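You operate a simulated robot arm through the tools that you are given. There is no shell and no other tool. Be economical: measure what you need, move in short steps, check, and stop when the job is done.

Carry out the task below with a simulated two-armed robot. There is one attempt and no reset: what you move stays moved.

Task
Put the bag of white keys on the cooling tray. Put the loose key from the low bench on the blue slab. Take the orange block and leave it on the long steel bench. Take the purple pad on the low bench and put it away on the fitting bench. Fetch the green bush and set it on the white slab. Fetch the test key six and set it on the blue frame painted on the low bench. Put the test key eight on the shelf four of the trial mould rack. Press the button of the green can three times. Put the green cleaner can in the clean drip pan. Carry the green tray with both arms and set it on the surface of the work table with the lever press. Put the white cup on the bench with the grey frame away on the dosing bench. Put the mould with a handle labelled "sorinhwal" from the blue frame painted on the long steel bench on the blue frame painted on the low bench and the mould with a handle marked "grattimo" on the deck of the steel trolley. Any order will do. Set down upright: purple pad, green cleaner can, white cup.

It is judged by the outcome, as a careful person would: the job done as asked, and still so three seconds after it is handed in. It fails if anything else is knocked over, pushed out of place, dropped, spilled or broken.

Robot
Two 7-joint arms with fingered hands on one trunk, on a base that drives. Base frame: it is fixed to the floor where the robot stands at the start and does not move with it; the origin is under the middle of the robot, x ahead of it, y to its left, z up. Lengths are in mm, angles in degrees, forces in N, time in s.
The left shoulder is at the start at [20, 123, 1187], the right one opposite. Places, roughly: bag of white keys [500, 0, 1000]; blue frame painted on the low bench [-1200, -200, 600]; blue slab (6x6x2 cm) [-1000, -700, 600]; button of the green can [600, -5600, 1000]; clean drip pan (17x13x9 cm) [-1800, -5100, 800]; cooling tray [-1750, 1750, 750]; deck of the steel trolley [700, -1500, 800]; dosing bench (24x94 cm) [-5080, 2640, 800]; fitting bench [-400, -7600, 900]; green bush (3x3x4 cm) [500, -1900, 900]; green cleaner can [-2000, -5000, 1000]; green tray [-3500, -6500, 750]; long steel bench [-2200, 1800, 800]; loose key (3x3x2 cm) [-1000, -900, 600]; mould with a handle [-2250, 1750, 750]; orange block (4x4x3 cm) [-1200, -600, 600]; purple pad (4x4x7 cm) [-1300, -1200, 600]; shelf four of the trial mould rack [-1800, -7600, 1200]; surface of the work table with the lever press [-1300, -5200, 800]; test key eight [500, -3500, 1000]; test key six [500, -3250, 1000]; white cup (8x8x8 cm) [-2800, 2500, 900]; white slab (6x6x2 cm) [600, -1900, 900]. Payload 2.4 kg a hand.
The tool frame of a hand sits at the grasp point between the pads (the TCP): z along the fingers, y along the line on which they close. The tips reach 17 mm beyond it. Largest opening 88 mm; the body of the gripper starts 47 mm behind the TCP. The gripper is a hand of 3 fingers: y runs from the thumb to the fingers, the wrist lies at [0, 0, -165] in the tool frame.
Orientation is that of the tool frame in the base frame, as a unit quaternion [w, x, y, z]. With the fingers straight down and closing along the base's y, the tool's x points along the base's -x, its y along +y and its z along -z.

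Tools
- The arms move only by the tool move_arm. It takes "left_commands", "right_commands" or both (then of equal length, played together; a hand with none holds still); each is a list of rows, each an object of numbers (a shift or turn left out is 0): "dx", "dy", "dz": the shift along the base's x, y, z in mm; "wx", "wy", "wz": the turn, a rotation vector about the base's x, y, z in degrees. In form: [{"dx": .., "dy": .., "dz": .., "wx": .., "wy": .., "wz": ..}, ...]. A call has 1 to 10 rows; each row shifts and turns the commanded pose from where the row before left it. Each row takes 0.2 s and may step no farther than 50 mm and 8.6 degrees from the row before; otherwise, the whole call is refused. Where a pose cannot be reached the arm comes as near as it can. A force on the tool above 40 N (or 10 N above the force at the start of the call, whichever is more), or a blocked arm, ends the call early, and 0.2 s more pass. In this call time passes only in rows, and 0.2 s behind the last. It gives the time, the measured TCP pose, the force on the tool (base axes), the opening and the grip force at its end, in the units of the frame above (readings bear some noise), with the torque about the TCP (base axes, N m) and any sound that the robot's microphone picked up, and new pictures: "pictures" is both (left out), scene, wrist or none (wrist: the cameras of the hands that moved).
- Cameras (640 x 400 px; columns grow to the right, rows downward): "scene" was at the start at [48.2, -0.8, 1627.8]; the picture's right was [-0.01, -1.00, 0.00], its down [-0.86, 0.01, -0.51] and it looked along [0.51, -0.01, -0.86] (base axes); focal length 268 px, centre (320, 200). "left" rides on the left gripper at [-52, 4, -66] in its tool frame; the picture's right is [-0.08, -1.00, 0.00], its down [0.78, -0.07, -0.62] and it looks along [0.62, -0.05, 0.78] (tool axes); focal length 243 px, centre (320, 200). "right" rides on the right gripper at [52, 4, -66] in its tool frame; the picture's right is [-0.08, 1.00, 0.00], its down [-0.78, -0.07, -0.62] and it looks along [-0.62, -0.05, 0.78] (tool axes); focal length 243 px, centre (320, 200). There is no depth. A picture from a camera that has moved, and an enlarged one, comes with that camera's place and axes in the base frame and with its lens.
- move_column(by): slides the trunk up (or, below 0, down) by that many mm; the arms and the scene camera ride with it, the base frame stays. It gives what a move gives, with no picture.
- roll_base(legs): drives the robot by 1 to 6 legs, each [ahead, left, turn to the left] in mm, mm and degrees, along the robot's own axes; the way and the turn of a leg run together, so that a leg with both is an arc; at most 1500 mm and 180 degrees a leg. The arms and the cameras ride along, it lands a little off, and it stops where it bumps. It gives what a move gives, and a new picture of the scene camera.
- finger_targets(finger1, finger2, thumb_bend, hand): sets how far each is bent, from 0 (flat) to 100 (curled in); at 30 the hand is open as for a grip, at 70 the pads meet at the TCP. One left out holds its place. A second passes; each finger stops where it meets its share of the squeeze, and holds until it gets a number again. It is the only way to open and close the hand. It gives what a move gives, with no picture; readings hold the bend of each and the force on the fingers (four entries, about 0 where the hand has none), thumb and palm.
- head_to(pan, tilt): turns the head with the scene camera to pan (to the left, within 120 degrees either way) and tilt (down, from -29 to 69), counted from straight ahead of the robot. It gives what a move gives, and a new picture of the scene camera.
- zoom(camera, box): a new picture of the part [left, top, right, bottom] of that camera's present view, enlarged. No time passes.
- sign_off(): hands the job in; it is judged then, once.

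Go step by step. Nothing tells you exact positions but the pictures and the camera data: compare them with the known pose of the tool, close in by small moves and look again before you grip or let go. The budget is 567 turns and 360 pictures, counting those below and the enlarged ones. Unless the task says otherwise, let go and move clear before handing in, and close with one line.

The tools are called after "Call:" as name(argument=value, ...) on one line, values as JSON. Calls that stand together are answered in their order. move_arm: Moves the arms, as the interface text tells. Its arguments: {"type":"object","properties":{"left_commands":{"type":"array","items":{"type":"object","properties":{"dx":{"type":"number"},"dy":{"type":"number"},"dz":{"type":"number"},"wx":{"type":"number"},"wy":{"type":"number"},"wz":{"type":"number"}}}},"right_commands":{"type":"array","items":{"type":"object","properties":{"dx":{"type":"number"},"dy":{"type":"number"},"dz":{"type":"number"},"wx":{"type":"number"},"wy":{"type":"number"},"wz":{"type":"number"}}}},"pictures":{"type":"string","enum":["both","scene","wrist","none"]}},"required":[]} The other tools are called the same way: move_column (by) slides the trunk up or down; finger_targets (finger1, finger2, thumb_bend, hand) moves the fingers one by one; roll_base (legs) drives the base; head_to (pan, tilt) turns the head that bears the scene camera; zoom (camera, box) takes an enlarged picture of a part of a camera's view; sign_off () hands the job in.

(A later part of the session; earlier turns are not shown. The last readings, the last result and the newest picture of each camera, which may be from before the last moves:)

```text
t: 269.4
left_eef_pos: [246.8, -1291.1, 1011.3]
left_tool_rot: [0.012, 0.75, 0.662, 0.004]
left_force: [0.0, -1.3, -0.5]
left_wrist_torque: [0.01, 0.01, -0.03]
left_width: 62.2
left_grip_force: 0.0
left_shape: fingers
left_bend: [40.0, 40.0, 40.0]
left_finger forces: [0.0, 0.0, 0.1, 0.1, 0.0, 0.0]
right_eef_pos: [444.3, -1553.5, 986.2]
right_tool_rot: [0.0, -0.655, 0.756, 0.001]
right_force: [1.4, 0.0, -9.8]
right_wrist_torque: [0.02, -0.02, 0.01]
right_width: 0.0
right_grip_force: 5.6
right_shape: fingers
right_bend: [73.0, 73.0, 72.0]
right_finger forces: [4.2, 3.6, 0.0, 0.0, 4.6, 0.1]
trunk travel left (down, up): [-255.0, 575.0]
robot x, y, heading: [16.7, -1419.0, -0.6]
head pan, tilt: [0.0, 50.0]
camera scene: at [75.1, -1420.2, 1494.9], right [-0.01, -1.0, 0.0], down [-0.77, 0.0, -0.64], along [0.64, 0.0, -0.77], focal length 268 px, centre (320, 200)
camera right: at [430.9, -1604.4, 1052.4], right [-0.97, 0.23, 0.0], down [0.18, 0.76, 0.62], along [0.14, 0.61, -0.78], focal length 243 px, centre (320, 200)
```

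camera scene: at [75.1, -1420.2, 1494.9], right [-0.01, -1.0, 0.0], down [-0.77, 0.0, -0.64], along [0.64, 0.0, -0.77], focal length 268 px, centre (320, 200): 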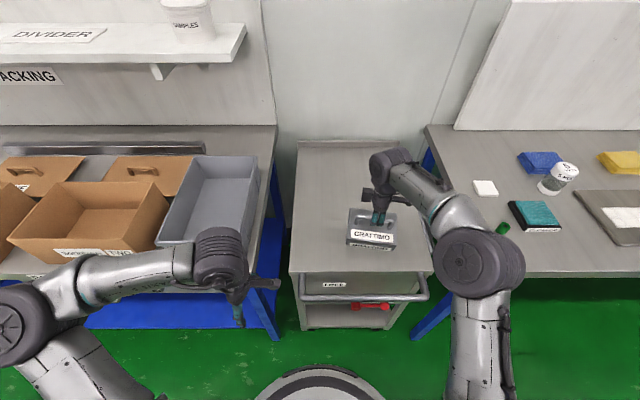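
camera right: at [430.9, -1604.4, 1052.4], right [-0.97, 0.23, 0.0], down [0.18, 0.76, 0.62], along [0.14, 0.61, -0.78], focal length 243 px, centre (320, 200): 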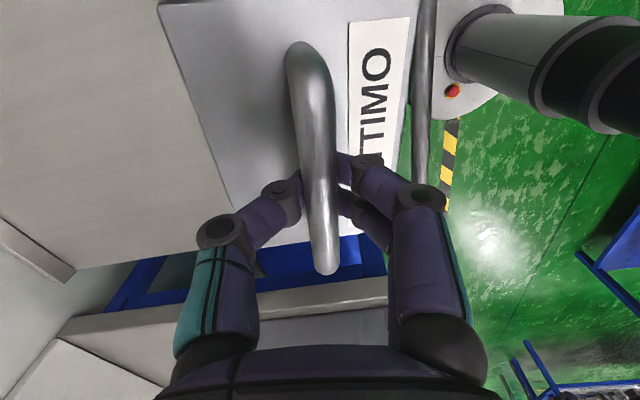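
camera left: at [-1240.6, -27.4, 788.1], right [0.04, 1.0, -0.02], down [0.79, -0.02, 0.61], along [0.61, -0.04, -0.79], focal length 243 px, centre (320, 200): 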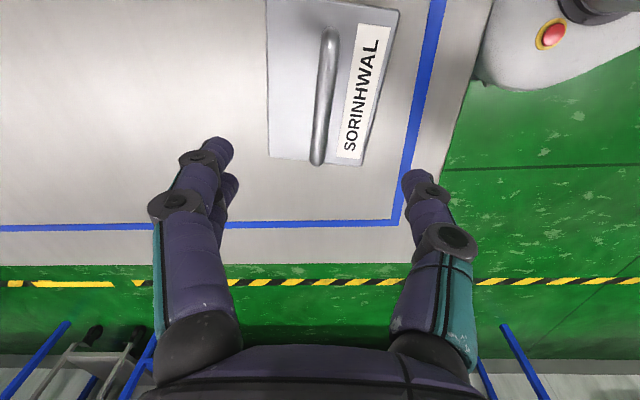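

The deck is at z≈758 with front x≈414. I'll inch the base forward and extend a little more.

Call:
roll_base(legs=[[35, 0, 0]])

Call:
move_arm(right_commands=[{"dx": 16, "dz": -30}, {"dz": -40}, {"dz": -40}, {"dz": -15}], pictures="both")

```text
t: 270.2
left_eef_pos: [282.8, -1291.2, 1010.9]
left_tool_rot: [0.011, 0.75, 0.662, 0.004]
left_force: [-0.5, 0.1, -0.6]
left_wrist_torque: [0.01, -0.01, 0.0]
left_width: 62.3
left_grip_force: 0.1
left_shape: fingers
left_bend: [40.0, 40.0, 40.0]
left_finger forces: [0.0, 0.0, 0.0, 0.0, 0.0, 0.0]
right_eef_pos: [477.6, -1554.8, 987.8]
right_tool_rot: [-0.002, -0.655, 0.756, 0.002]
right_force: [2.9, 0.1, -9.4]
right_wrist_torque: [0.01, -0.04, -0.04]
right_width: 0.0
right_grip_force: 6.5
right_shape: fingers
right_bend: [73.0, 73.0, 71.0]
right_finger forces: [5.0, 3.5, 0.0, 0.1, 4.1, 0.1]
trunk travel left (down, up): [-255.0, 575.0]
robot x, y, heading: [49.1, -1423.0, -0.3]
head pan, tilt: [0.0, 50.0]
camera scene: at [110.3, -1420.7, 1494.8], right [-0.01, -1.0, 0.0], down [-0.77, 0.0, -0.64], along [0.64, 0.0, -0.77], focal length 268 px, centre (320, 200)
```

scene: 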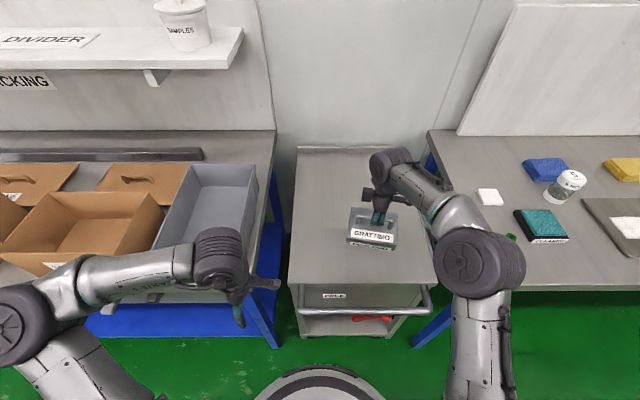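

```text
t: 271.2
left_eef_pos: [281.8, -1292.4, 1010.8]
left_tool_rot: [0.012, 0.75, 0.662, 0.004]
left_force: [0.5, 0.3, 0.9]
left_wrist_torque: [0.01, 0.01, 0.0]
left_width: 62.2
left_grip_force: 0.1
left_shape: fingers
left_bend: [40.0, 40.0, 40.0]
left_finger forces: [0.0, 0.0, 0.0, 0.0, 0.0, 0.0]
right_eef_pos: [494.1, -1553.0, 863.0]
right_tool_rot: [-0.001, -0.654, 0.757, 0.001]
right_force: [0.9, -0.8, -9.8]
right_wrist_torque: [0.01, -0.03, 0.02]
right_width: 0.0
right_grip_force: 7.1
right_shape: fingers
right_bend: [73.0, 73.0, 71.0]
right_finger forces: [4.0, 3.7, 0.1, 0.1, 5.1, 0.0]
trunk travel left (down, up): [-255.0, 575.0]
robot x, y, heading: [49.8, -1419.3, -0.4]
head pan, tilt: [0.0, 50.0]
camera scene: at [109.7, -1420.9, 1494.9], right [-0.01, -1.0, 0.0], down [-0.77, 0.0, -0.64], along [0.64, 0.0, -0.77], focal length 268 px, centre (320, 200)
camera right: at [480.9, -1604.5, 927.1], right [-0.97, 0.23, 0.0], down [0.18, 0.76, 0.62], along [0.14, 0.61, -0.78], focal length 243 px, centre (320, 200)
```

scene: 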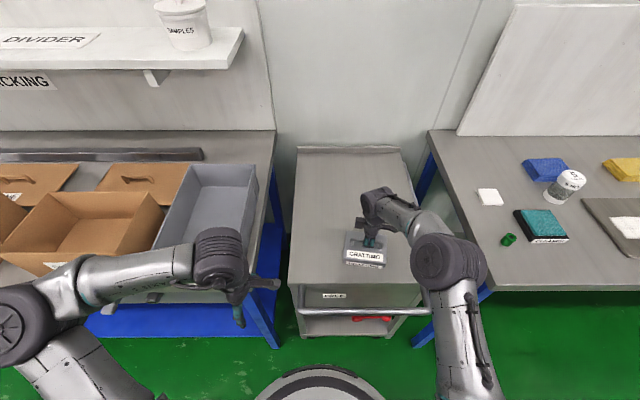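
right: 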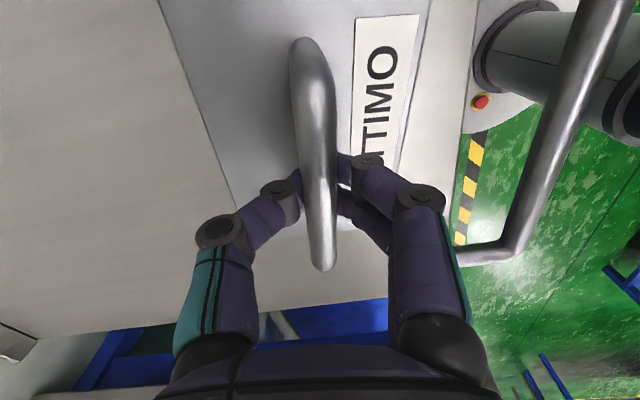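

Call:
move_arm(right_commands=[{"dz": -15}, {"dz": -8}, {"dz": -6}, {"dz": -6}, {"dz": -5}], pictures="wrist")

```text
t: 272.4
left_eef_pos: [279.0, -1290.9, 1012.2]
left_tool_rot: [0.013, 0.75, 0.662, 0.004]
left_force: [-0.7, 0.1, 0.6]
left_wrist_torque: [-0.02, -0.01, 0.0]
left_width: 62.1
left_grip_force: 0.1
left_shape: fingers
left_bend: [40.0, 40.0, 40.0]
left_finger forces: [0.0, 0.0, 0.0, 0.0, 0.1, 0.0]
right_eef_pos: [494.7, -1554.5, 827.5]
right_tool_rot: [0.004, -0.654, 0.757, -0.002]
right_force: [5.8, -0.7, 40.4]
right_wrist_torque: [-0.03, -0.06, -0.02]
right_width: 0.0
right_grip_force: 25.6
right_shape: fingers
right_bend: [78.0, 78.0, 81.0]
right_finger forces: [9.4, 9.3, 0.0, 0.1, 32.9, 0.1]
trunk travel left (down, up): [-255.0, 575.0]
robot x, y, heading: [48.9, -1421.6, -0.5]
head pan, tilt: [0.0, 50.0]
camera right: at [480.1, -1605.4, 892.6], right [-0.97, 0.23, -0.01], down [0.17, 0.76, 0.62], along [0.15, 0.61, -0.78], focal length 243 px, centre (320, 200)
```

right: 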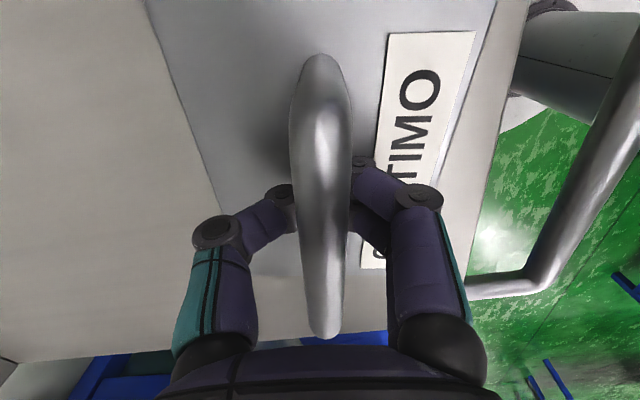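

It has landed and the fingertips press on the mould; I'll back up 14 mm then open.

Call:
move_arm(right_commands=[{"dz": 14}], pictures="none")

Call:
finger_targets(hand="right", finger1=40, finger2=40, thumb_bend=40)

Call:
move_arm(right_commands=[{"dz": 40}, {"dz": 40}, {"dz": 40, "dx": -10}, {"dz": 20, "dx": -30}], pictures="both")

```text
t: 272.8
left_eef_pos: [279.9, -1290.8, 1011.3]
left_tool_rot: [0.013, 0.75, 0.662, 0.005]
left_force: [-0.8, 0.6, 1.0]
left_wrist_torque: [-0.01, 0.02, -0.01]
left_width: 62.6
left_grip_force: 0.0
left_shape: fingers
left_bend: [40.0, 40.0, 40.0]
left_finger forces: [0.0, 0.0, 0.0, 0.1, 0.0, 0.2]
right_eef_pos: [490.5, -1555.5, 835.7]
right_tool_rot: [-0.002, -0.655, 0.756, 0.002]
right_force: [0.5, 0.0, 0.4]
right_wrist_torque: [-0.01, 0.02, -0.01]
right_width: 0.0
right_grip_force: 0.1
right_shape: fingers
right_bend: [75.0, 75.0, 75.0]
right_finger forces: [0.1, 0.1, 0.0, 0.1, 0.1, 0.1]
trunk travel left (down, up): [-255.0, 575.0]
robot x, y, heading: [46.7, -1424.5, -0.2]
head pan, tilt: [0.0, 50.0]
```

```text
t: 273.8
left_eef_pos: [279.8, -1290.8, 1011.6]
left_tool_rot: [0.012, 0.749, 0.662, 0.004]
left_force: [-0.3, 0.8, 0.2]
left_wrist_torque: [0.02, -0.01, -0.01]
left_width: 62.3
left_grip_force: 0.1
left_shape: fingers
left_bend: [40.0, 40.0, 40.0]
left_finger forces: [0.0, 0.1, 0.0, 0.0, 0.0, 0.1]
right_eef_pos: [493.6, -1556.0, 837.8]
right_tool_rot: [0.0, -0.654, 0.756, -0.001]
right_force: [-1.1, -0.2, -0.2]
right_wrist_torque: [-0.02, -0.03, -0.01]
right_width: 62.2
right_grip_force: 0.2
right_shape: fingers
right_bend: [40.0, 40.0, 40.0]
right_finger forces: [0.0, 0.1, 0.1, 0.0, 0.0, 0.0]
trunk travel left (down, up): [-255.0, 575.0]
robot x, y, heading: [48.9, -1424.7, -0.4]
head pan, tilt: [0.0, 50.0]
```

```text
t: 274.8
left_eef_pos: [281.1, -1291.1, 1011.8]
left_tool_rot: [0.012, 0.749, 0.662, 0.005]
left_force: [0.2, 0.6, 0.0]
left_wrist_torque: [0.02, 0.03, -0.03]
left_width: 62.1
left_grip_force: 0.0
left_shape: fingers
left_bend: [40.0, 40.0, 40.0]
left_finger forces: [0.0, 0.1, 0.1, 0.0, 0.0, 0.1]
right_eef_pos: [451.8, -1556.4, 978.7]
right_tool_rot: [-0.001, -0.654, 0.757, -0.001]
right_force: [-0.5, -0.1, 0.8]
right_wrist_torque: [0.0, 0.0, 0.0]
right_width: 62.1
right_grip_force: 0.1
right_shape: fingers
right_bend: [40.0, 40.0, 40.0]
right_finger forces: [0.0, 0.0, 0.1, 0.0, 0.0, 0.0]
trunk travel left (down, up): [-255.0, 575.0]
robot x, y, heading: [51.4, -1419.4, -0.3]
head pan, tilt: [0.0, 50.0]
camera scene: at [107.9, -1420.6, 1495.0], right [-0.01, -1.0, 0.0], down [-0.77, 0.0, -0.64], along [0.64, 0.0, -0.77], focal length 268 px, centre (320, 200)
camera right: at [438.6, -1606.6, 1045.0], right [-0.97, 0.23, 0.0], down [0.18, 0.76, 0.62], along [0.14, 0.61, -0.78], focal length 243 px, centre (320, 200)
```

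scene: 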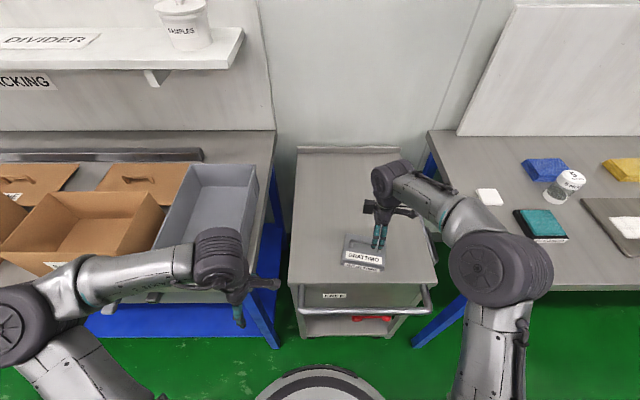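
right: 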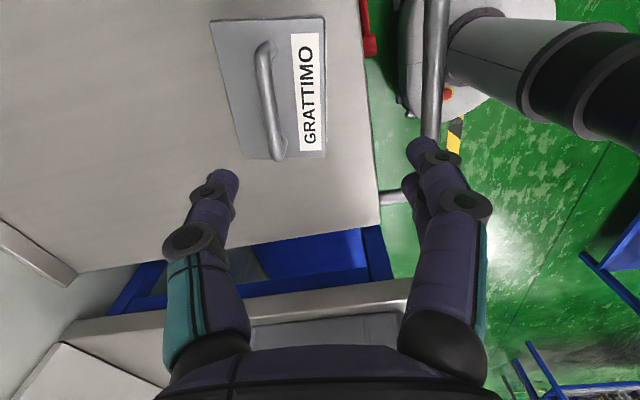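

Grattimo is on the trolley deck. I'll pull back, restore the right-hand orientation, and move toward the bush and white slab.

Call:
move_arm(right_commands=[{"dx": -40, "wz": -8.2}, {"dx": -40, "wz": -8.2}, {"dx": -40, "wz": -8.2}, {"dx": -20, "wz": -8.2}, {"wz": -8.2}, {"wz": -8.2}, {"wz": -8.2}, {"wz": -8.2}, {"wz": -8.2}, {"wz": -8.2}], left_commands=[{"wz": 8.4}, {"wz": 8.4}, {"wz": 8.4}, {"wz": 8.4}, {"wz": 8.4}, {"wz": 8.4}, {"wz": 8.4}, {"wz": 8.4}, {"wz": 8.4}, {"wz": 8.4}], pictures="none")

Call:
roll_base(legs=[[-60, 0, 0], [0, -450, 0]])

Call:
zoom(camera="scene", box=[260, 110, 460, 235])

```text
t: 277.0
left_eef_pos: [280.6, -1290.1, 1011.5]
left_tool_rot: [0.006, 0.112, 0.994, 0.011]
left_force: [-1.5, 0.3, -0.8]
left_wrist_torque: [-0.01, 0.01, 0.02]
left_width: 62.3
left_grip_force: 0.0
left_shape: fingers
left_bend: [40.0, 40.0, 40.0]
left_finger forces: [0.1, 0.1, 0.0, 0.1, 0.0, 0.1]
right_eef_pos: [313.3, -1553.7, 976.8]
right_tool_rot: [0.0, 0.003, 1.0, 0.0]
right_force: [0.1, 0.2, 0.6]
right_wrist_torque: [-0.01, 0.02, -0.01]
right_width: 62.2
right_grip_force: 0.0
right_shape: fingers
right_bend: [40.0, 40.0, 40.0]
right_finger forces: [0.1, 0.0, 0.0, 0.1, 0.1, 0.0]
trunk travel left (down, up): [-255.0, 575.0]
robot x, y, heading: [52.2, -1418.1, -0.4]
head pan, tilt: [0.0, 50.0]
```

```text
t: 280.3
left_eef_pos: [219.0, -1738.8, 1011.4]
left_tool_rot: [0.006, 0.113, 0.994, 0.012]
left_force: [0.5, 0.1, -0.3]
left_wrist_torque: [0.02, -0.02, 0.0]
left_width: 62.2
left_grip_force: 0.2
left_shape: fingers
left_bend: [40.0, 40.0, 40.0]
left_finger forces: [0.0, 0.1, 0.0, 0.1, 0.0, 0.0]
right_eef_pos: [253.8, -2001.2, 977.4]
right_tool_rot: [0.0, 0.0, 1.0, 0.001]
right_force: [0.1, 0.1, 0.2]
right_wrist_torque: [0.0, -0.02, -0.04]
right_width: 62.1
right_grip_force: 0.1
right_shape: fingers
right_bend: [40.0, 40.0, 40.0]
right_finger forces: [0.1, 0.0, 0.0, 0.1, 0.0, 0.1]
trunk travel left (down, up): [-255.0, 575.0]
robot x, y, heading: [-9.2, -1871.4, -0.1]
head pan, tilt: [0.0, 50.0]
camera scene: at [47.3, -1869.3, 1495.0], right [0.0, -1.0, 0.0], down [-0.77, 0.0, -0.64], along [0.64, 0.0, -0.77], focal length 268 px, centre (320, 200)
```

scene: 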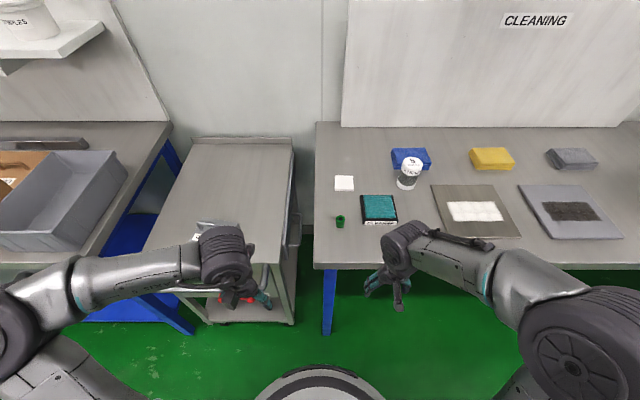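

```text
3.20 times, centred on (360, 172) of scene
camera zoom: at [47.3, -1869.3, 1495.0], right [0.0, -1.0, 0.0], down [-0.77, 0.0, -0.64], along [0.64, 0.0, -0.77], focal length 858 px, centre (192, 288)
```

zoom: 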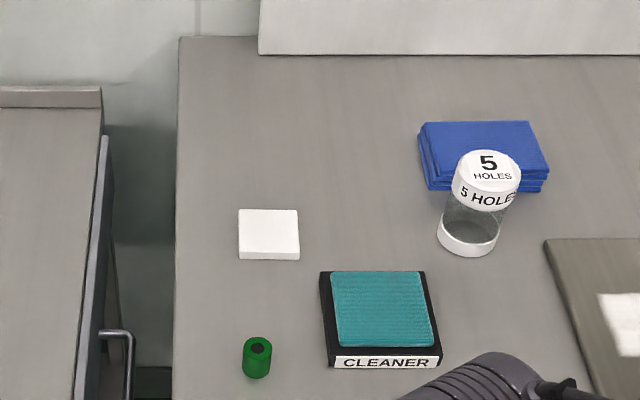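

Bush ≈(472,-1925), slab ≈(622,-1944). I'll shift right so the left arm lines up, and tilt the left hand 40° for reach.

Call:
roll_base(legs=[[0, -187, 0], [50, 0, 0]])

Call:
move_arm(left_commands=[{"wz": 6.5, "dx": 10}, {"wz": 6.4, "dx": 20}, {"wy": -8, "dx": 20}, {"wy": -8, "dx": 20}, {"wy": -8, "dx": 20}, {"wy": -8, "dx": 20}, {"wy": -8, "dx": 20}])

```text
t: 282.4
left_eef_pos: [271.7, -1926.0, 1011.5]
left_tool_rot: [0.006, 0.113, 0.994, 0.012]
left_force: [-0.8, -0.1, 0.2]
left_wrist_torque: [0.02, -0.03, 0.04]
left_width: 62.6
left_grip_force: 0.1
left_shape: fingers
left_bend: [40.0, 40.0, 40.0]
left_finger forces: [0.0, 0.1, 0.1, 0.1, 0.0, 0.1]
right_eef_pos: [304.8, -2188.6, 976.1]
right_tool_rot: [0.0, 0.0, 1.0, 0.0]
right_force: [0.4, 0.3, 0.0]
right_wrist_torque: [-0.01, 0.0, 0.04]
right_width: 62.1
right_grip_force: 0.1
right_shape: fingers
right_bend: [40.0, 40.0, 40.0]
right_finger forces: [0.1, 0.0, 0.1, 0.1, 0.0, 0.0]
trunk travel left (down, up): [-255.0, 575.0]
robot x, y, heading: [38.2, -2055.2, -0.1]
head pan, tilt: [0.0, 50.0]
camera scene: at [99.2, -2055.6, 1494.9], right [0.0, -1.0, 0.0], down [-0.77, 0.0, -0.64], along [0.64, 0.0, -0.77], focal length 268 px, centre (320, 200)
```

scene: 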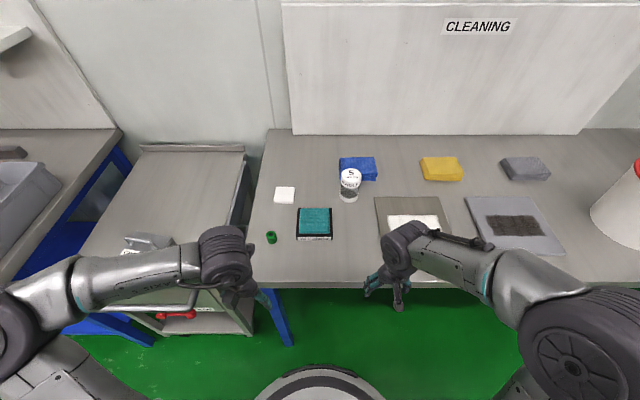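

```text
t: 284.0
left_eef_pos: [401.3, -1925.5, 1012.7]
left_tool_rot: [0.347, -0.003, 0.938, 0.011]
left_force: [0.8, 0.7, 0.7]
left_wrist_torque: [0.02, 0.0, 0.0]
left_width: 62.3
left_grip_force: 0.1
left_shape: fingers
left_bend: [40.0, 40.0, 40.0]
left_finger forces: [0.0, 0.0, 0.0, 0.0, 0.0, 0.0]
right_eef_pos: [304.7, -2188.9, 977.2]
right_tool_rot: [-0.001, 0.001, 1.0, 0.0]
right_force: [-0.6, 0.2, -1.0]
right_wrist_torque: [-0.01, 0.0, 0.04]
right_width: 62.1
right_grip_force: 0.0
right_shape: fingers
right_bend: [40.0, 40.0, 40.0]
right_finger forces: [0.0, 0.1, 0.1, 0.1, 0.1, 0.0]
trunk travel left (down, up): [-255.0, 575.0]
robot x, y, heading: [35.6, -2055.4, -0.4]
head pan, tilt: [0.0, 50.0]
camera scene: at [98.1, -2055.9, 1495.0], right [0.0, -1.0, 0.0], down [-0.77, 0.0, -0.64], along [0.64, 0.0, -0.77], focal length 268 px, centre (320, 200)
camera left: at [397.7, -1923.1, 1095.6], right [0.08, -1.0, 0.04], down [-1.0, -0.08, -0.04], along [0.04, -0.03, -1.0], focal length 243 px, centre (320, 200)
```

scene: 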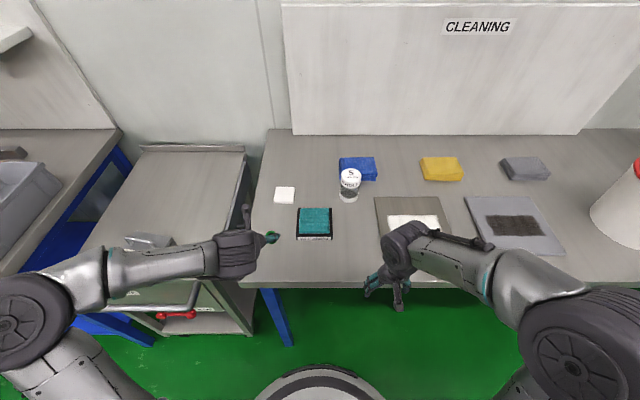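
left: 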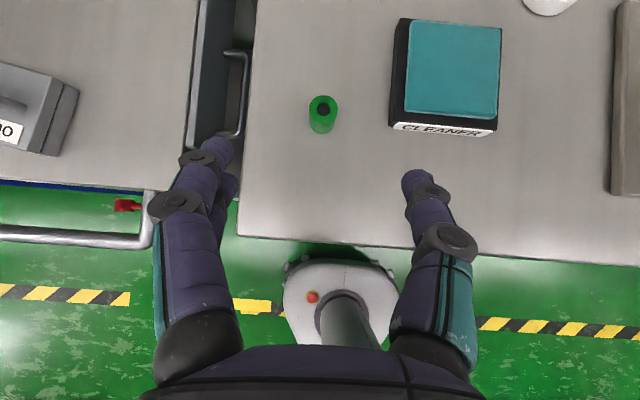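

Call:
move_arm(left_commands=[{"dx": 38, "dz": -30}, {"dx": 38, "dz": -30}, {"dz": -35}], pictures="wrist")

```text
t: 284.8
left_eef_pos: [476.5, -1925.8, 915.5]
left_tool_rot: [0.346, -0.004, 0.938, 0.012]
left_force: [-0.3, 0.5, -0.2]
left_wrist_torque: [0.01, 0.01, 0.03]
left_width: 62.3
left_grip_force: 0.1
left_shape: fingers
left_bend: [40.0, 40.0, 40.0]
left_finger forces: [0.0, 0.0, 0.0, 0.0, 0.0, 0.0]
right_eef_pos: [304.3, -2188.2, 976.5]
right_tool_rot: [0.0, 0.001, 1.0, 0.0]
right_force: [0.3, -0.5, -0.3]
right_wrist_torque: [-0.01, 0.0, -0.01]
right_width: 62.0
right_grip_force: 0.1
right_shape: fingers
right_bend: [40.0, 40.0, 40.0]
right_finger forces: [0.0, 0.0, 0.1, 0.0, 0.0, 0.0]
trunk travel left (down, up): [-255.0, 575.0]
robot x, y, heading: [40.2, -2053.1, -0.3]
head pan, tilt: [0.0, 50.0]
camera left: at [473.6, -1922.9, 999.1], right [0.08, -1.0, 0.04], down [-1.0, -0.08, -0.04], along [0.04, -0.03, -1.0], focal length 243 px, centre (320, 200)
```

left: 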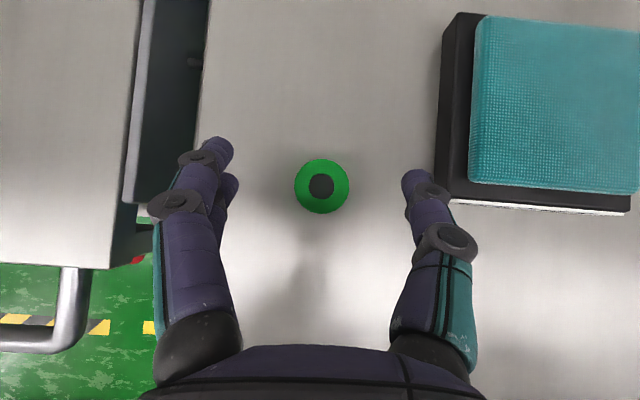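

Call:
move_arm(left_commands=[{"dx": 5, "dz": -15}, {"dz": -10}], pictures="none")

Call:
finger_targets(hand="left", finger1=70, finger2=70, thumb_bend=70)

Call:
move_arm(left_commands=[{"dz": 25}, {"dz": 25}], pictures="wrist")

```text
t: 285.4
left_eef_pos: [483.1, -1926.7, 892.2]
left_tool_rot: [0.346, -0.003, 0.938, 0.011]
left_force: [0.8, 0.3, -0.4]
left_wrist_torque: [0.0, -0.01, 0.02]
left_width: 62.3
left_grip_force: 0.0
left_shape: fingers
left_bend: [40.0, 40.0, 40.0]
left_finger forces: [0.1, 0.0, 0.1, 0.0, 0.0, 0.0]
right_eef_pos: [304.9, -2189.5, 976.8]
right_tool_rot: [0.0, 0.001, 1.0, 0.001]
right_force: [-0.2, -0.4, -0.2]
right_wrist_torque: [0.01, 0.04, -0.02]
right_width: 62.0
right_grip_force: 0.1
right_shape: fingers
right_bend: [40.0, 40.0, 40.0]
right_finger forces: [0.0, 0.0, 0.1, 0.0, 0.0, 0.0]
trunk travel left (down, up): [-255.0, 575.0]
robot x, y, heading: [39.9, -2054.0, -0.1]
head pan, tilt: [0.0, 50.0]
```

```text
t: 286.4
left_eef_pos: [482.5, -1926.3, 890.9]
left_tool_rot: [0.347, -0.003, 0.938, 0.011]
left_force: [0.2, -0.1, -0.4]
left_wrist_torque: [0.0, 0.0, -0.04]
left_width: 9.8
left_grip_force: 5.0
left_shape: fingers
left_bend: [66.0, 62.0, 65.0]
left_finger forces: [1.2, 3.5, 0.0, 0.0, 4.7, 0.1]
right_eef_pos: [304.5, -2188.7, 977.0]
right_tool_rot: [0.001, 0.001, 1.0, 0.0]
right_force: [-0.2, 0.1, -0.2]
right_wrist_torque: [-0.01, 0.02, -0.01]
right_width: 62.0
right_grip_force: 0.0
right_shape: fingers
right_bend: [40.0, 40.0, 40.0]
right_finger forces: [0.0, 0.0, 0.0, 0.0, 0.0, 0.1]
trunk travel left (down, up): [-255.0, 575.0]
robot x, y, heading: [40.5, -2056.0, -0.2]
head pan, tilt: [0.0, 50.0]
```

```text
t: 287.0
left_eef_pos: [482.0, -1925.7, 943.0]
left_tool_rot: [0.346, -0.003, 0.938, 0.011]
left_force: [0.1, -0.9, -0.5]
left_wrist_torque: [0.04, 0.0, 0.0]
left_width: 6.9
left_grip_force: 3.4
left_shape: fingers
left_bend: [68.0, 62.0, 67.0]
left_finger forces: [0.6, 3.1, 0.1, 0.0, 3.5, 0.0]
right_eef_pos: [303.7, -2188.3, 977.7]
right_tool_rot: [0.0, 0.0, 1.0, 0.0]
right_force: [-0.2, -0.3, -0.7]
right_wrist_torque: [-0.01, 0.01, 0.01]
right_width: 62.2
right_grip_force: 0.1
right_shape: fingers
right_bend: [40.0, 40.0, 40.0]
right_finger forces: [0.0, 0.0, 0.1, 0.1, 0.1, 0.0]
trunk travel left (down, up): [-255.0, 575.0]
robot x, y, heading: [42.0, -2056.6, -0.3]
head pan, tilt: [0.0, 50.0]
camera left: at [478.0, -1922.9, 1025.7], right [0.08, -1.0, 0.04], down [-1.0, -0.08, -0.04], along [0.04, -0.03, -1.0], focal length 243 px, centre (320, 200)
```

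left: 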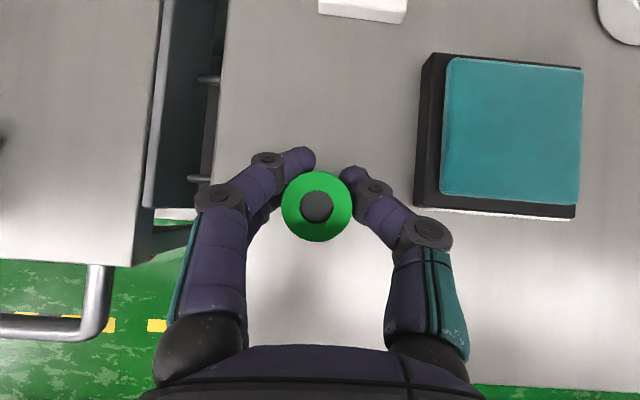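

The bush is only lightly held by one finger pair. I'll set it back down and regrip a bit better centred.

Call:
move_arm(left_commands=[{"dz": -25}, {"dz": -20}, {"dz": -5}], pictures="wrist")

```text
t: 287.8
left_eef_pos: [480.1, -1924.5, 890.6]
left_tool_rot: [0.347, -0.004, 0.938, 0.012]
left_force: [0.5, 0.4, 1.9]
left_wrist_torque: [0.03, 0.0, -0.03]
left_width: 6.1
left_grip_force: 4.0
left_shape: fingers
left_bend: [68.0, 62.0, 67.0]
left_finger forces: [1.2, 3.3, 0.0, 0.0, 3.9, 0.0]
right_eef_pos: [305.3, -2188.4, 976.8]
right_tool_rot: [-0.001, 0.001, 1.0, 0.0]
right_force: [0.5, 0.0, -0.2]
right_wrist_torque: [-0.02, 0.0, -0.01]
right_width: 62.1
right_grip_force: 0.1
right_shape: fingers
right_bend: [40.0, 40.0, 40.0]
right_finger forces: [0.0, 0.1, 0.0, 0.0, 0.0, 0.0]
trunk travel left (down, up): [-255.0, 575.0]
robot x, y, heading: [42.8, -2054.7, -0.3]
head pan, tilt: [0.0, 50.0]
camera left: at [477.2, -1922.7, 974.2], right [0.08, -1.0, 0.04], down [-1.0, -0.08, -0.04], along [0.04, -0.03, -1.0], focal length 243 px, centre (320, 200)
```

left: 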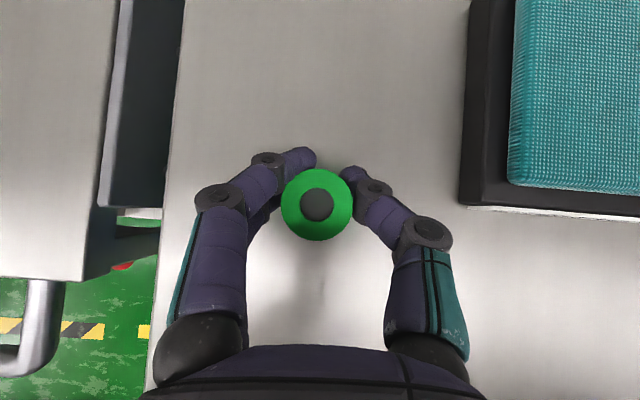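

It stayed stable, so I'll keep this grip. There is free floor under this bench, so I'll lift and move the base forward 60 mm for reach, gently.

Call:
move_arm(left_commands=[{"dz": 20}, {"dz": 25}, {"dz": 25}], pictures="none")

Call:
roll_base(legs=[[60, 0, 0]])

Call:
move_arm(left_commands=[{"dx": 25, "dy": -5}, {"dx": 25, "dy": -5}, {"dx": 20, "dy": -5}], pictures="wrist")

```text
t: 288.6
left_eef_pos: [482.3, -1924.7, 961.0]
left_tool_rot: [0.347, -0.005, 0.938, 0.011]
left_force: [0.0, 0.0, -0.1]
left_wrist_torque: [0.01, -0.02, -0.02]
left_width: 6.0
left_grip_force: 3.1
left_shape: fingers
left_bend: [69.0, 62.0, 67.0]
left_finger forces: [0.5, 3.2, 0.0, 0.0, 3.6, 0.1]
right_eef_pos: [304.1, -2187.8, 976.9]
right_tool_rot: [0.0, 0.0, 1.0, -0.001]
right_force: [0.3, 0.1, -0.1]
right_wrist_torque: [0.03, 0.03, -0.03]
right_width: 62.3
right_grip_force: 0.0
right_shape: fingers
right_bend: [40.0, 40.0, 40.0]
right_finger forces: [0.0, 0.0, 0.0, 0.1, 0.0, 0.1]
trunk travel left (down, up): [-255.0, 575.0]
robot x, y, heading: [37.9, -2051.7, -0.3]
head pan, tilt: [0.0, 50.0]
```

```text
t: 289.5
left_eef_pos: [543.7, -1925.2, 960.4]
left_tool_rot: [0.346, -0.004, 0.938, 0.012]
left_force: [-0.7, 0.4, -0.5]
left_wrist_torque: [0.0, 0.03, 0.04]
left_width: 6.0
left_grip_force: 3.3
left_shape: fingers
left_bend: [69.0, 62.0, 67.0]
left_finger forces: [0.4, 3.0, 0.1, 0.0, 3.5, 0.1]
right_eef_pos: [366.3, -2189.1, 977.4]
right_tool_rot: [0.0, 0.0, 1.0, 0.0]
right_force: [0.4, 0.4, 0.4]
right_wrist_torque: [0.0, -0.01, -0.01]
right_width: 62.1
right_grip_force: 0.0
right_shape: fingers
right_bend: [40.0, 40.0, 40.0]
right_finger forces: [0.0, 0.1, 0.1, 0.0, 0.0, 0.1]
trunk travel left (down, up): [-255.0, 575.0]
robot x, y, heading: [101.9, -2056.6, -0.2]
head pan, tilt: [0.0, 50.0]
camera scene: at [160.7, -2056.0, 1494.9], right [0.0, -1.0, 0.0], down [-0.77, 0.0, -0.64], along [0.64, 0.0, -0.77], focal length 268 px, centre (320, 200)
```

scene: 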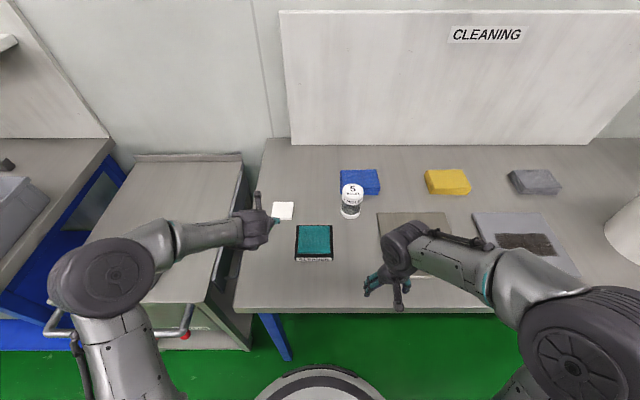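

```text
t: 290.3
left_eef_pos: [613.2, -1939.6, 960.3]
left_tool_rot: [0.346, -0.004, 0.938, 0.011]
left_force: [-0.3, 0.0, -0.8]
left_wrist_torque: [0.0, -0.01, 0.02]
left_width: 5.9
left_grip_force: 3.7
left_shape: fingers
left_bend: [69.0, 62.0, 67.0]
left_finger forces: [0.5, 3.1, 0.0, 0.0, 3.4, 0.0]
right_eef_pos: [365.7, -2188.9, 977.1]
right_tool_rot: [-0.001, 0.001, 1.0, 0.0]
right_force: [0.3, -0.1, 0.5]
right_wrist_torque: [-0.01, 0.01, 0.01]
right_width: 62.1
right_grip_force: 0.0
right_shape: fingers
right_bend: [40.0, 40.0, 40.0]
right_finger forces: [0.0, 0.0, 0.1, 0.1, 0.0, 0.1]
trunk travel left (down, up): [-255.0, 575.0]
robot x, y, heading: [102.2, -2056.5, 0.0]
head pan, tilt: [0.0, 50.0]
camera left: at [609.3, -1937.3, 1044.0], right [0.08, -1.0, 0.04], down [-1.0, -0.08, -0.04], along [0.04, -0.03, -1.0], focal length 243 px, centre (320, 200)
```

left: 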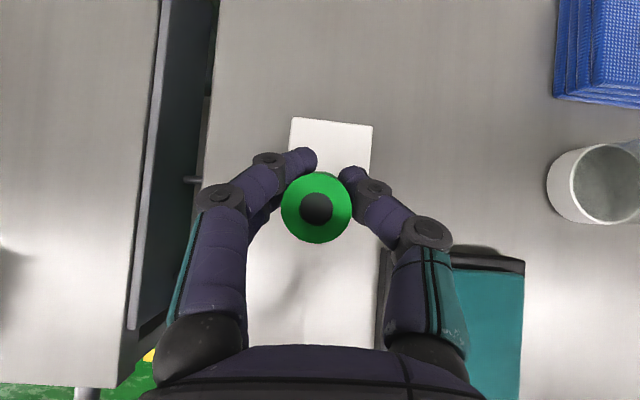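

Call:
move_arm(left_commands=[{"dx": 25, "dy": -9}, {"dz": -25}, {"dz": -15}, {"dz": -5}], pictures="wrist")

```text
t: 291.3
left_eef_pos: [638.2, -1949.9, 915.4]
left_tool_rot: [0.346, -0.004, 0.938, 0.011]
left_force: [-0.3, 0.1, -1.0]
left_wrist_torque: [0.01, 0.02, 0.01]
left_width: 5.6
left_grip_force: 3.2
left_shape: fingers
left_bend: [69.0, 62.0, 67.0]
left_finger forces: [0.2, 3.2, 0.0, 0.0, 3.4, 0.0]
right_eef_pos: [365.4, -2188.3, 978.3]
right_tool_rot: [0.0, 0.001, 1.0, 0.0]
right_force: [0.2, 0.4, 0.2]
right_wrist_torque: [-0.02, -0.01, -0.01]
right_width: 62.4
right_grip_force: 0.0
right_shape: fingers
right_bend: [40.0, 40.0, 40.0]
right_finger forces: [0.1, 0.0, 0.0, 0.0, 0.0, 0.1]
trunk travel left (down, up): [-255.0, 575.0]
robot x, y, heading: [101.7, -2056.0, 0.2]
head pan, tilt: [0.0, 50.0]
camera left: at [634.2, -1946.0, 998.6], right [0.08, -1.0, 0.04], down [-1.0, -0.08, -0.04], along [0.04, -0.03, -1.0], focal length 243 px, centre (320, 200)
```

left: 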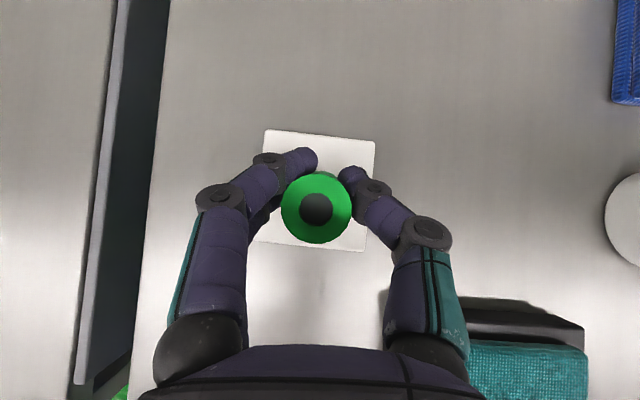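

Call:
move_arm(left_commands=[{"dx": 6}, {"dz": -3}, {"dz": -2}], pictures="none")

```text
t: 292.1
left_eef_pos: [644.1, -1949.4, 911.9]
left_tool_rot: [0.346, -0.005, 0.938, 0.012]
left_force: [0.1, -0.1, -0.2]
left_wrist_torque: [-0.03, 0.0, -0.01]
left_width: 5.6
left_grip_force: 3.2
left_shape: fingers
left_bend: [69.0, 62.0, 67.0]
left_finger forces: [0.3, 3.1, 0.1, 0.0, 3.4, 0.1]
right_eef_pos: [365.6, -2190.2, 978.1]
right_tool_rot: [0.0, 0.001, 1.0, 0.0]
right_force: [0.5, 0.9, -0.5]
right_wrist_torque: [-0.01, -0.01, 0.02]
right_width: 62.2
right_grip_force: 0.0
right_shape: fingers
right_bend: [40.0, 40.0, 40.0]
right_finger forces: [0.0, 0.0, 0.0, 0.0, 0.0, 0.1]
trunk travel left (down, up): [-255.0, 575.0]
robot x, y, heading: [107.8, -2054.8, -0.1]
head pan, tilt: [0.0, 50.0]
```

Call:
move_arm(left_commands=[{"dz": -2.5}, {"dz": -2}], pictures="wrist")

```text
t: 292.7
left_eef_pos: [643.9, -1950.1, 904.9]
left_tool_rot: [0.345, -0.004, 0.938, 0.011]
left_force: [-0.2, 0.4, -0.1]
left_wrist_torque: [-0.02, 0.0, 0.03]
left_width: 5.5
left_grip_force: 3.4
left_shape: fingers
left_bend: [69.0, 62.0, 67.0]
left_finger forces: [0.4, 3.1, 0.0, 0.0, 3.5, 0.0]
right_eef_pos: [365.9, -2188.5, 977.6]
right_tool_rot: [-0.001, 0.001, 1.0, 0.001]
right_force: [-0.9, 0.1, 0.2]
right_wrist_torque: [0.0, 0.01, 0.0]
right_width: 62.2
right_grip_force: 0.1
right_shape: fingers
right_bend: [40.0, 40.0, 40.0]
right_finger forces: [0.1, 0.0, 0.0, 0.0, 0.0, 0.1]
trunk travel left (down, up): [-255.0, 575.0]
robot x, y, heading: [99.6, -2058.7, -0.2]
head pan, tilt: [0.0, 50.0]
camera left: at [639.9, -1946.4, 988.7], right [0.08, -1.0, 0.04], down [-1.0, -0.08, -0.04], along [0.04, -0.03, -1.0], focal length 243 px, centre (320, 200)
```

left: 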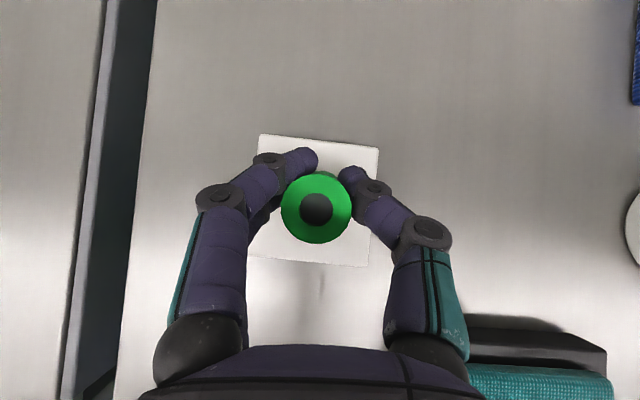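

Call:
move_arm(left_commands=[{"dz": -2}, {"dz": -2}, {"dz": -2}], pictures="none")

```text
t: 293.5
left_eef_pos: [643.6, -1949.6, 901.2]
left_tool_rot: [0.348, -0.004, 0.937, 0.012]
left_force: [5.1, -1.2, 7.4]
left_wrist_torque: [0.02, -0.04, -0.03]
left_width: 6.1
left_grip_force: 5.5
left_shape: fingers
left_bend: [69.0, 63.0, 67.0]
left_finger forces: [2.1, 4.0, 0.1, 0.0, 5.8, 0.1]
right_eef_pos: [365.4, -2188.3, 976.9]
right_tool_rot: [0.0, 0.001, 1.0, -0.001]
right_force: [-0.7, -0.3, 0.2]
right_wrist_torque: [0.02, 0.02, 0.0]
right_width: 62.1
right_grip_force: 0.2
right_shape: fingers
right_bend: [40.0, 40.0, 40.0]
right_finger forces: [0.0, 0.1, 0.0, 0.0, 0.0, 0.0]
trunk travel left (down, up): [-255.0, 575.0]
robot x, y, heading: [100.7, -2058.2, -0.3]
head pan, tilt: [0.0, 50.0]
```

Contact with the slab (7 N). Releasing and withdrawing upward.

Call:
finger_targets(hand="left", finger1=45, finger2=45, thumb_bend=45)

Call:
move_arm(left_commands=[{"dz": 20, "dx": -3}, {"dz": 40}, {"dz": 30}], pictures="wrist")

```text
t: 294.5
left_eef_pos: [643.9, -1949.5, 900.8]
left_tool_rot: [0.346, -0.004, 0.938, 0.012]
left_force: [-0.4, -0.7, 0.8]
left_wrist_torque: [0.0, 0.0, -0.01]
left_width: 51.0
left_grip_force: 0.1
left_shape: fingers
left_bend: [45.0, 45.0, 45.0]
left_finger forces: [0.0, 0.1, 0.0, 0.0, 0.1, 0.0]
right_eef_pos: [365.0, -2188.8, 977.0]
right_tool_rot: [-0.001, 0.001, 1.0, 0.0]
right_force: [-0.2, 0.3, 0.2]
right_wrist_torque: [0.01, -0.02, 0.03]
right_width: 62.4
right_grip_force: 0.1
right_shape: fingers
right_bend: [40.0, 40.0, 40.0]
right_finger forces: [0.1, 0.0, 0.0, 0.0, 0.0, 0.0]
trunk travel left (down, up): [-255.0, 575.0]
robot x, y, heading: [99.4, -2056.1, -0.1]
head pan, tilt: [0.0, 50.0]
```

```text
t: 295.3
left_eef_pos: [642.9, -1950.3, 990.9]
left_tool_rot: [0.346, -0.002, 0.938, 0.011]
left_force: [0.8, 0.4, 0.6]
left_wrist_torque: [0.01, -0.01, 0.01]
left_width: 51.2
left_grip_force: 0.1
left_shape: fingers
left_bend: [45.0, 45.0, 45.0]
left_finger forces: [0.1, 0.0, 0.0, 0.0, 0.0, 0.0]
right_eef_pos: [364.4, -2188.9, 976.7]
right_tool_rot: [0.0, 0.0, 1.0, 0.0]
right_force: [0.3, 0.4, 0.4]
right_wrist_torque: [-0.03, 0.0, 0.01]
right_width: 62.2
right_grip_force: 0.1
right_shape: fingers
right_bend: [40.0, 40.0, 40.0]
right_finger forces: [0.0, 0.0, 0.0, 0.0, 0.0, 0.0]
trunk travel left (down, up): [-255.0, 575.0]
robot x, y, heading: [101.1, -2056.2, -0.1]
head pan, tilt: [0.0, 50.0]
camera left: at [638.6, -1947.4, 1073.6], right [0.08, -1.0, 0.04], down [-1.0, -0.08, -0.04], along [0.04, -0.03, -1.0], focal length 243 px, centre (320, 200)
```

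left: 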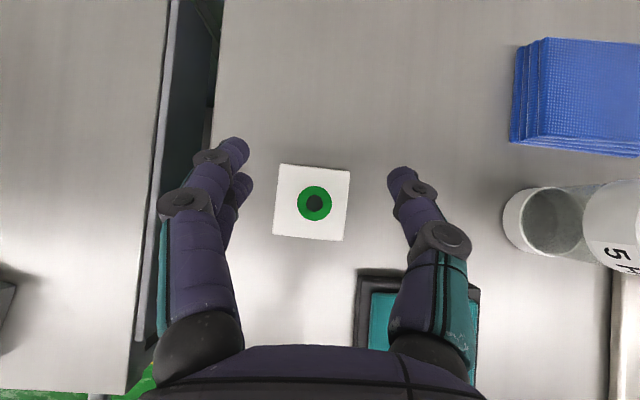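

The bush stands on the white slab. Next the test keys: retract, back off and drive along to y≈-3300.

Call:
move_arm(left_commands=[{"dx": -30, "wy": 8}, {"dx": -40, "wy": 8}, {"dx": -40, "wy": 8}, {"dx": -40, "wy": 8}, {"dx": -40, "wy": 8}, {"dx": -40}, {"dx": -30}], pictures="none")

Call:
roll_base(legs=[[-150, 0, 0], [0, -1250, 0]])

```text
t: 296.9
left_eef_pos: [379.3, -1947.7, 991.5]
left_tool_rot: [0.005, 0.0, 1.0, 0.012]
left_force: [-0.3, 0.1, -0.1]
left_wrist_torque: [0.01, 0.0, 0.01]
left_width: 51.0
left_grip_force: 0.0
left_shape: fingers
left_bend: [45.0, 45.0, 45.0]
left_finger forces: [0.0, 0.0, 0.0, 0.0, 0.0, 0.0]
right_eef_pos: [365.0, -2188.4, 976.9]
right_tool_rot: [0.0, 0.001, 1.0, -0.001]
right_force: [-0.5, -0.3, -0.5]
right_wrist_torque: [0.04, -0.01, 0.01]
right_width: 62.1
right_grip_force: 0.1
right_shape: fingers
right_bend: [40.0, 40.0, 40.0]
right_finger forces: [0.1, 0.1, 0.0, 0.1, 0.1, 0.1]
trunk travel left (down, up): [-255.0, 575.0]
robot x, y, heading: [101.1, -2055.2, -0.0]
head pan, tilt: [0.0, 50.0]
```

```text
t: 304.3
left_eef_pos: [229.0, -3204.9, 991.3]
left_tool_rot: [0.004, -0.005, 1.0, 0.012]
left_force: [0.6, 0.3, 0.2]
left_wrist_torque: [0.0, 0.01, 0.02]
left_width: 51.1
left_grip_force: 0.0
left_shape: fingers
left_bend: [45.0, 45.0, 45.0]
left_finger forces: [0.1, 0.0, 0.0, 0.1, 0.1, 0.1]
right_eef_pos: [214.6, -3447.1, 976.5]
right_tool_rot: [0.0, -0.004, 1.0, 0.001]
right_force: [-0.5, 0.4, -0.4]
right_wrist_torque: [-0.02, 0.0, 0.03]
right_width: 62.2
right_grip_force: 0.1
right_shape: fingers
right_bend: [40.0, 40.0, 40.0]
right_finger forces: [0.0, 0.1, 0.0, 0.0, 0.0, 0.1]
trunk travel left (down, up): [-255.0, 575.0]
robot x, y, heading: [-51.1, -3312.8, 0.5]
head pan, tilt: [0.0, 50.0]
camera scene: at [8.0, -3315.5, 1495.0], right [0.01, -1.0, 0.0], down [-0.77, 0.0, -0.64], along [0.64, 0.0, -0.77], focal length 268 px, centre (320, 200)
```

scene: 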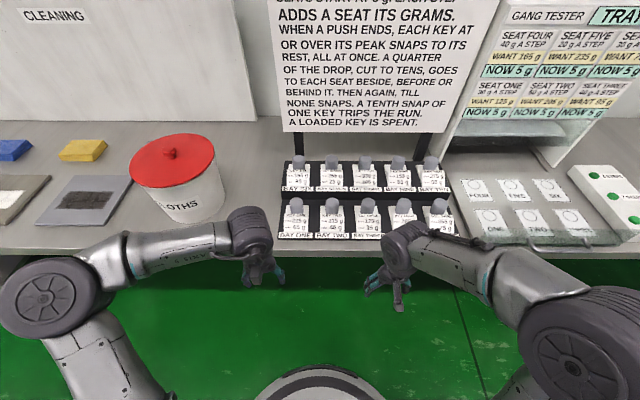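

A rack with ten keys; zooming to identify keys six and eight.

Call:
zoom(camera="scene", box=[275, 150, 375, 245])

Call:
zoom(camera="scene", box=[355, 150, 455, 245])

Call:
zoom(camera="scene", box=[270, 0, 640, 130])

```text
4.21 times, centred on (325, 198) of scene
camera zoom: at [8.0, -3315.5, 1495.0], right [0.01, -1.0, 0.0], down [-0.77, 0.0, -0.64], along [0.64, 0.0, -0.77], focal length 1129 px, centre (299, 210)
```

zoom: 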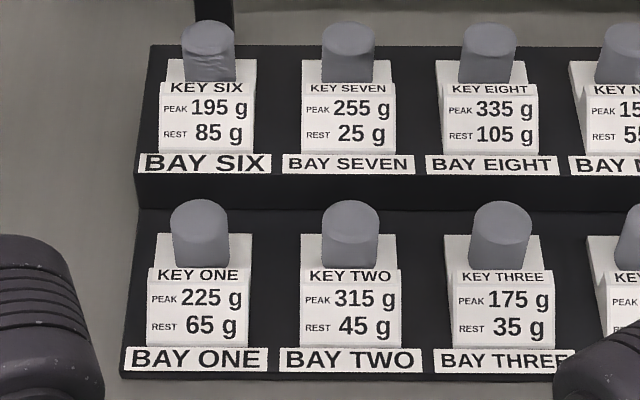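

```text
4.21 times, centred on (405, 198) of scene
camera zoom: at [8.0, -3315.5, 1495.0], right [0.01, -1.0, 0.0], down [-0.77, 0.0, -0.64], along [0.64, 0.0, -0.77], focal length 1129 px, centre (-38, 210)
```

zoom: 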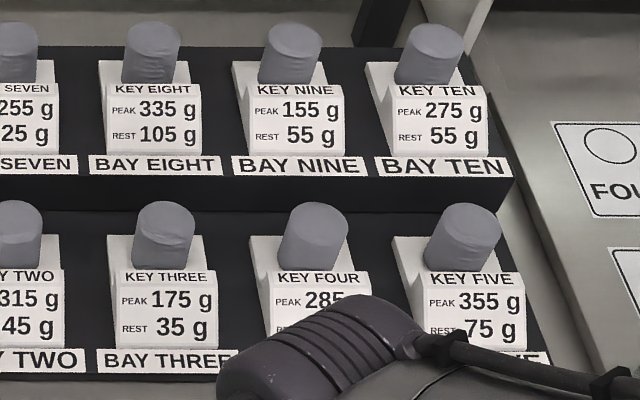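

```text
1.73 times, centred on (455, 65) of scene
camera zoom: at [8.0, -3315.5, 1495.0], right [0.01, -1.0, 0.0], down [-0.77, 0.0, -0.64], along [0.64, 0.0, -0.77], focal length 464 px, centre (86, 434)
```

zoom: 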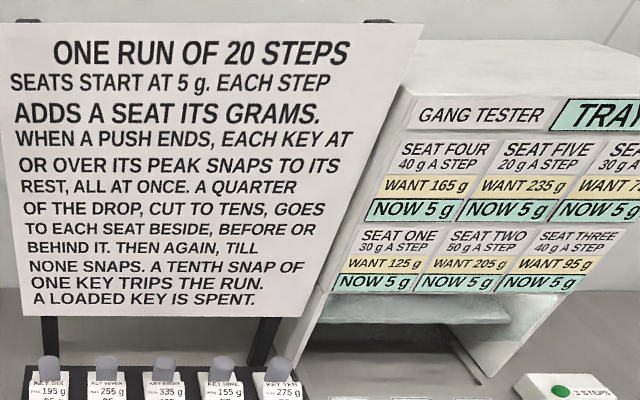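

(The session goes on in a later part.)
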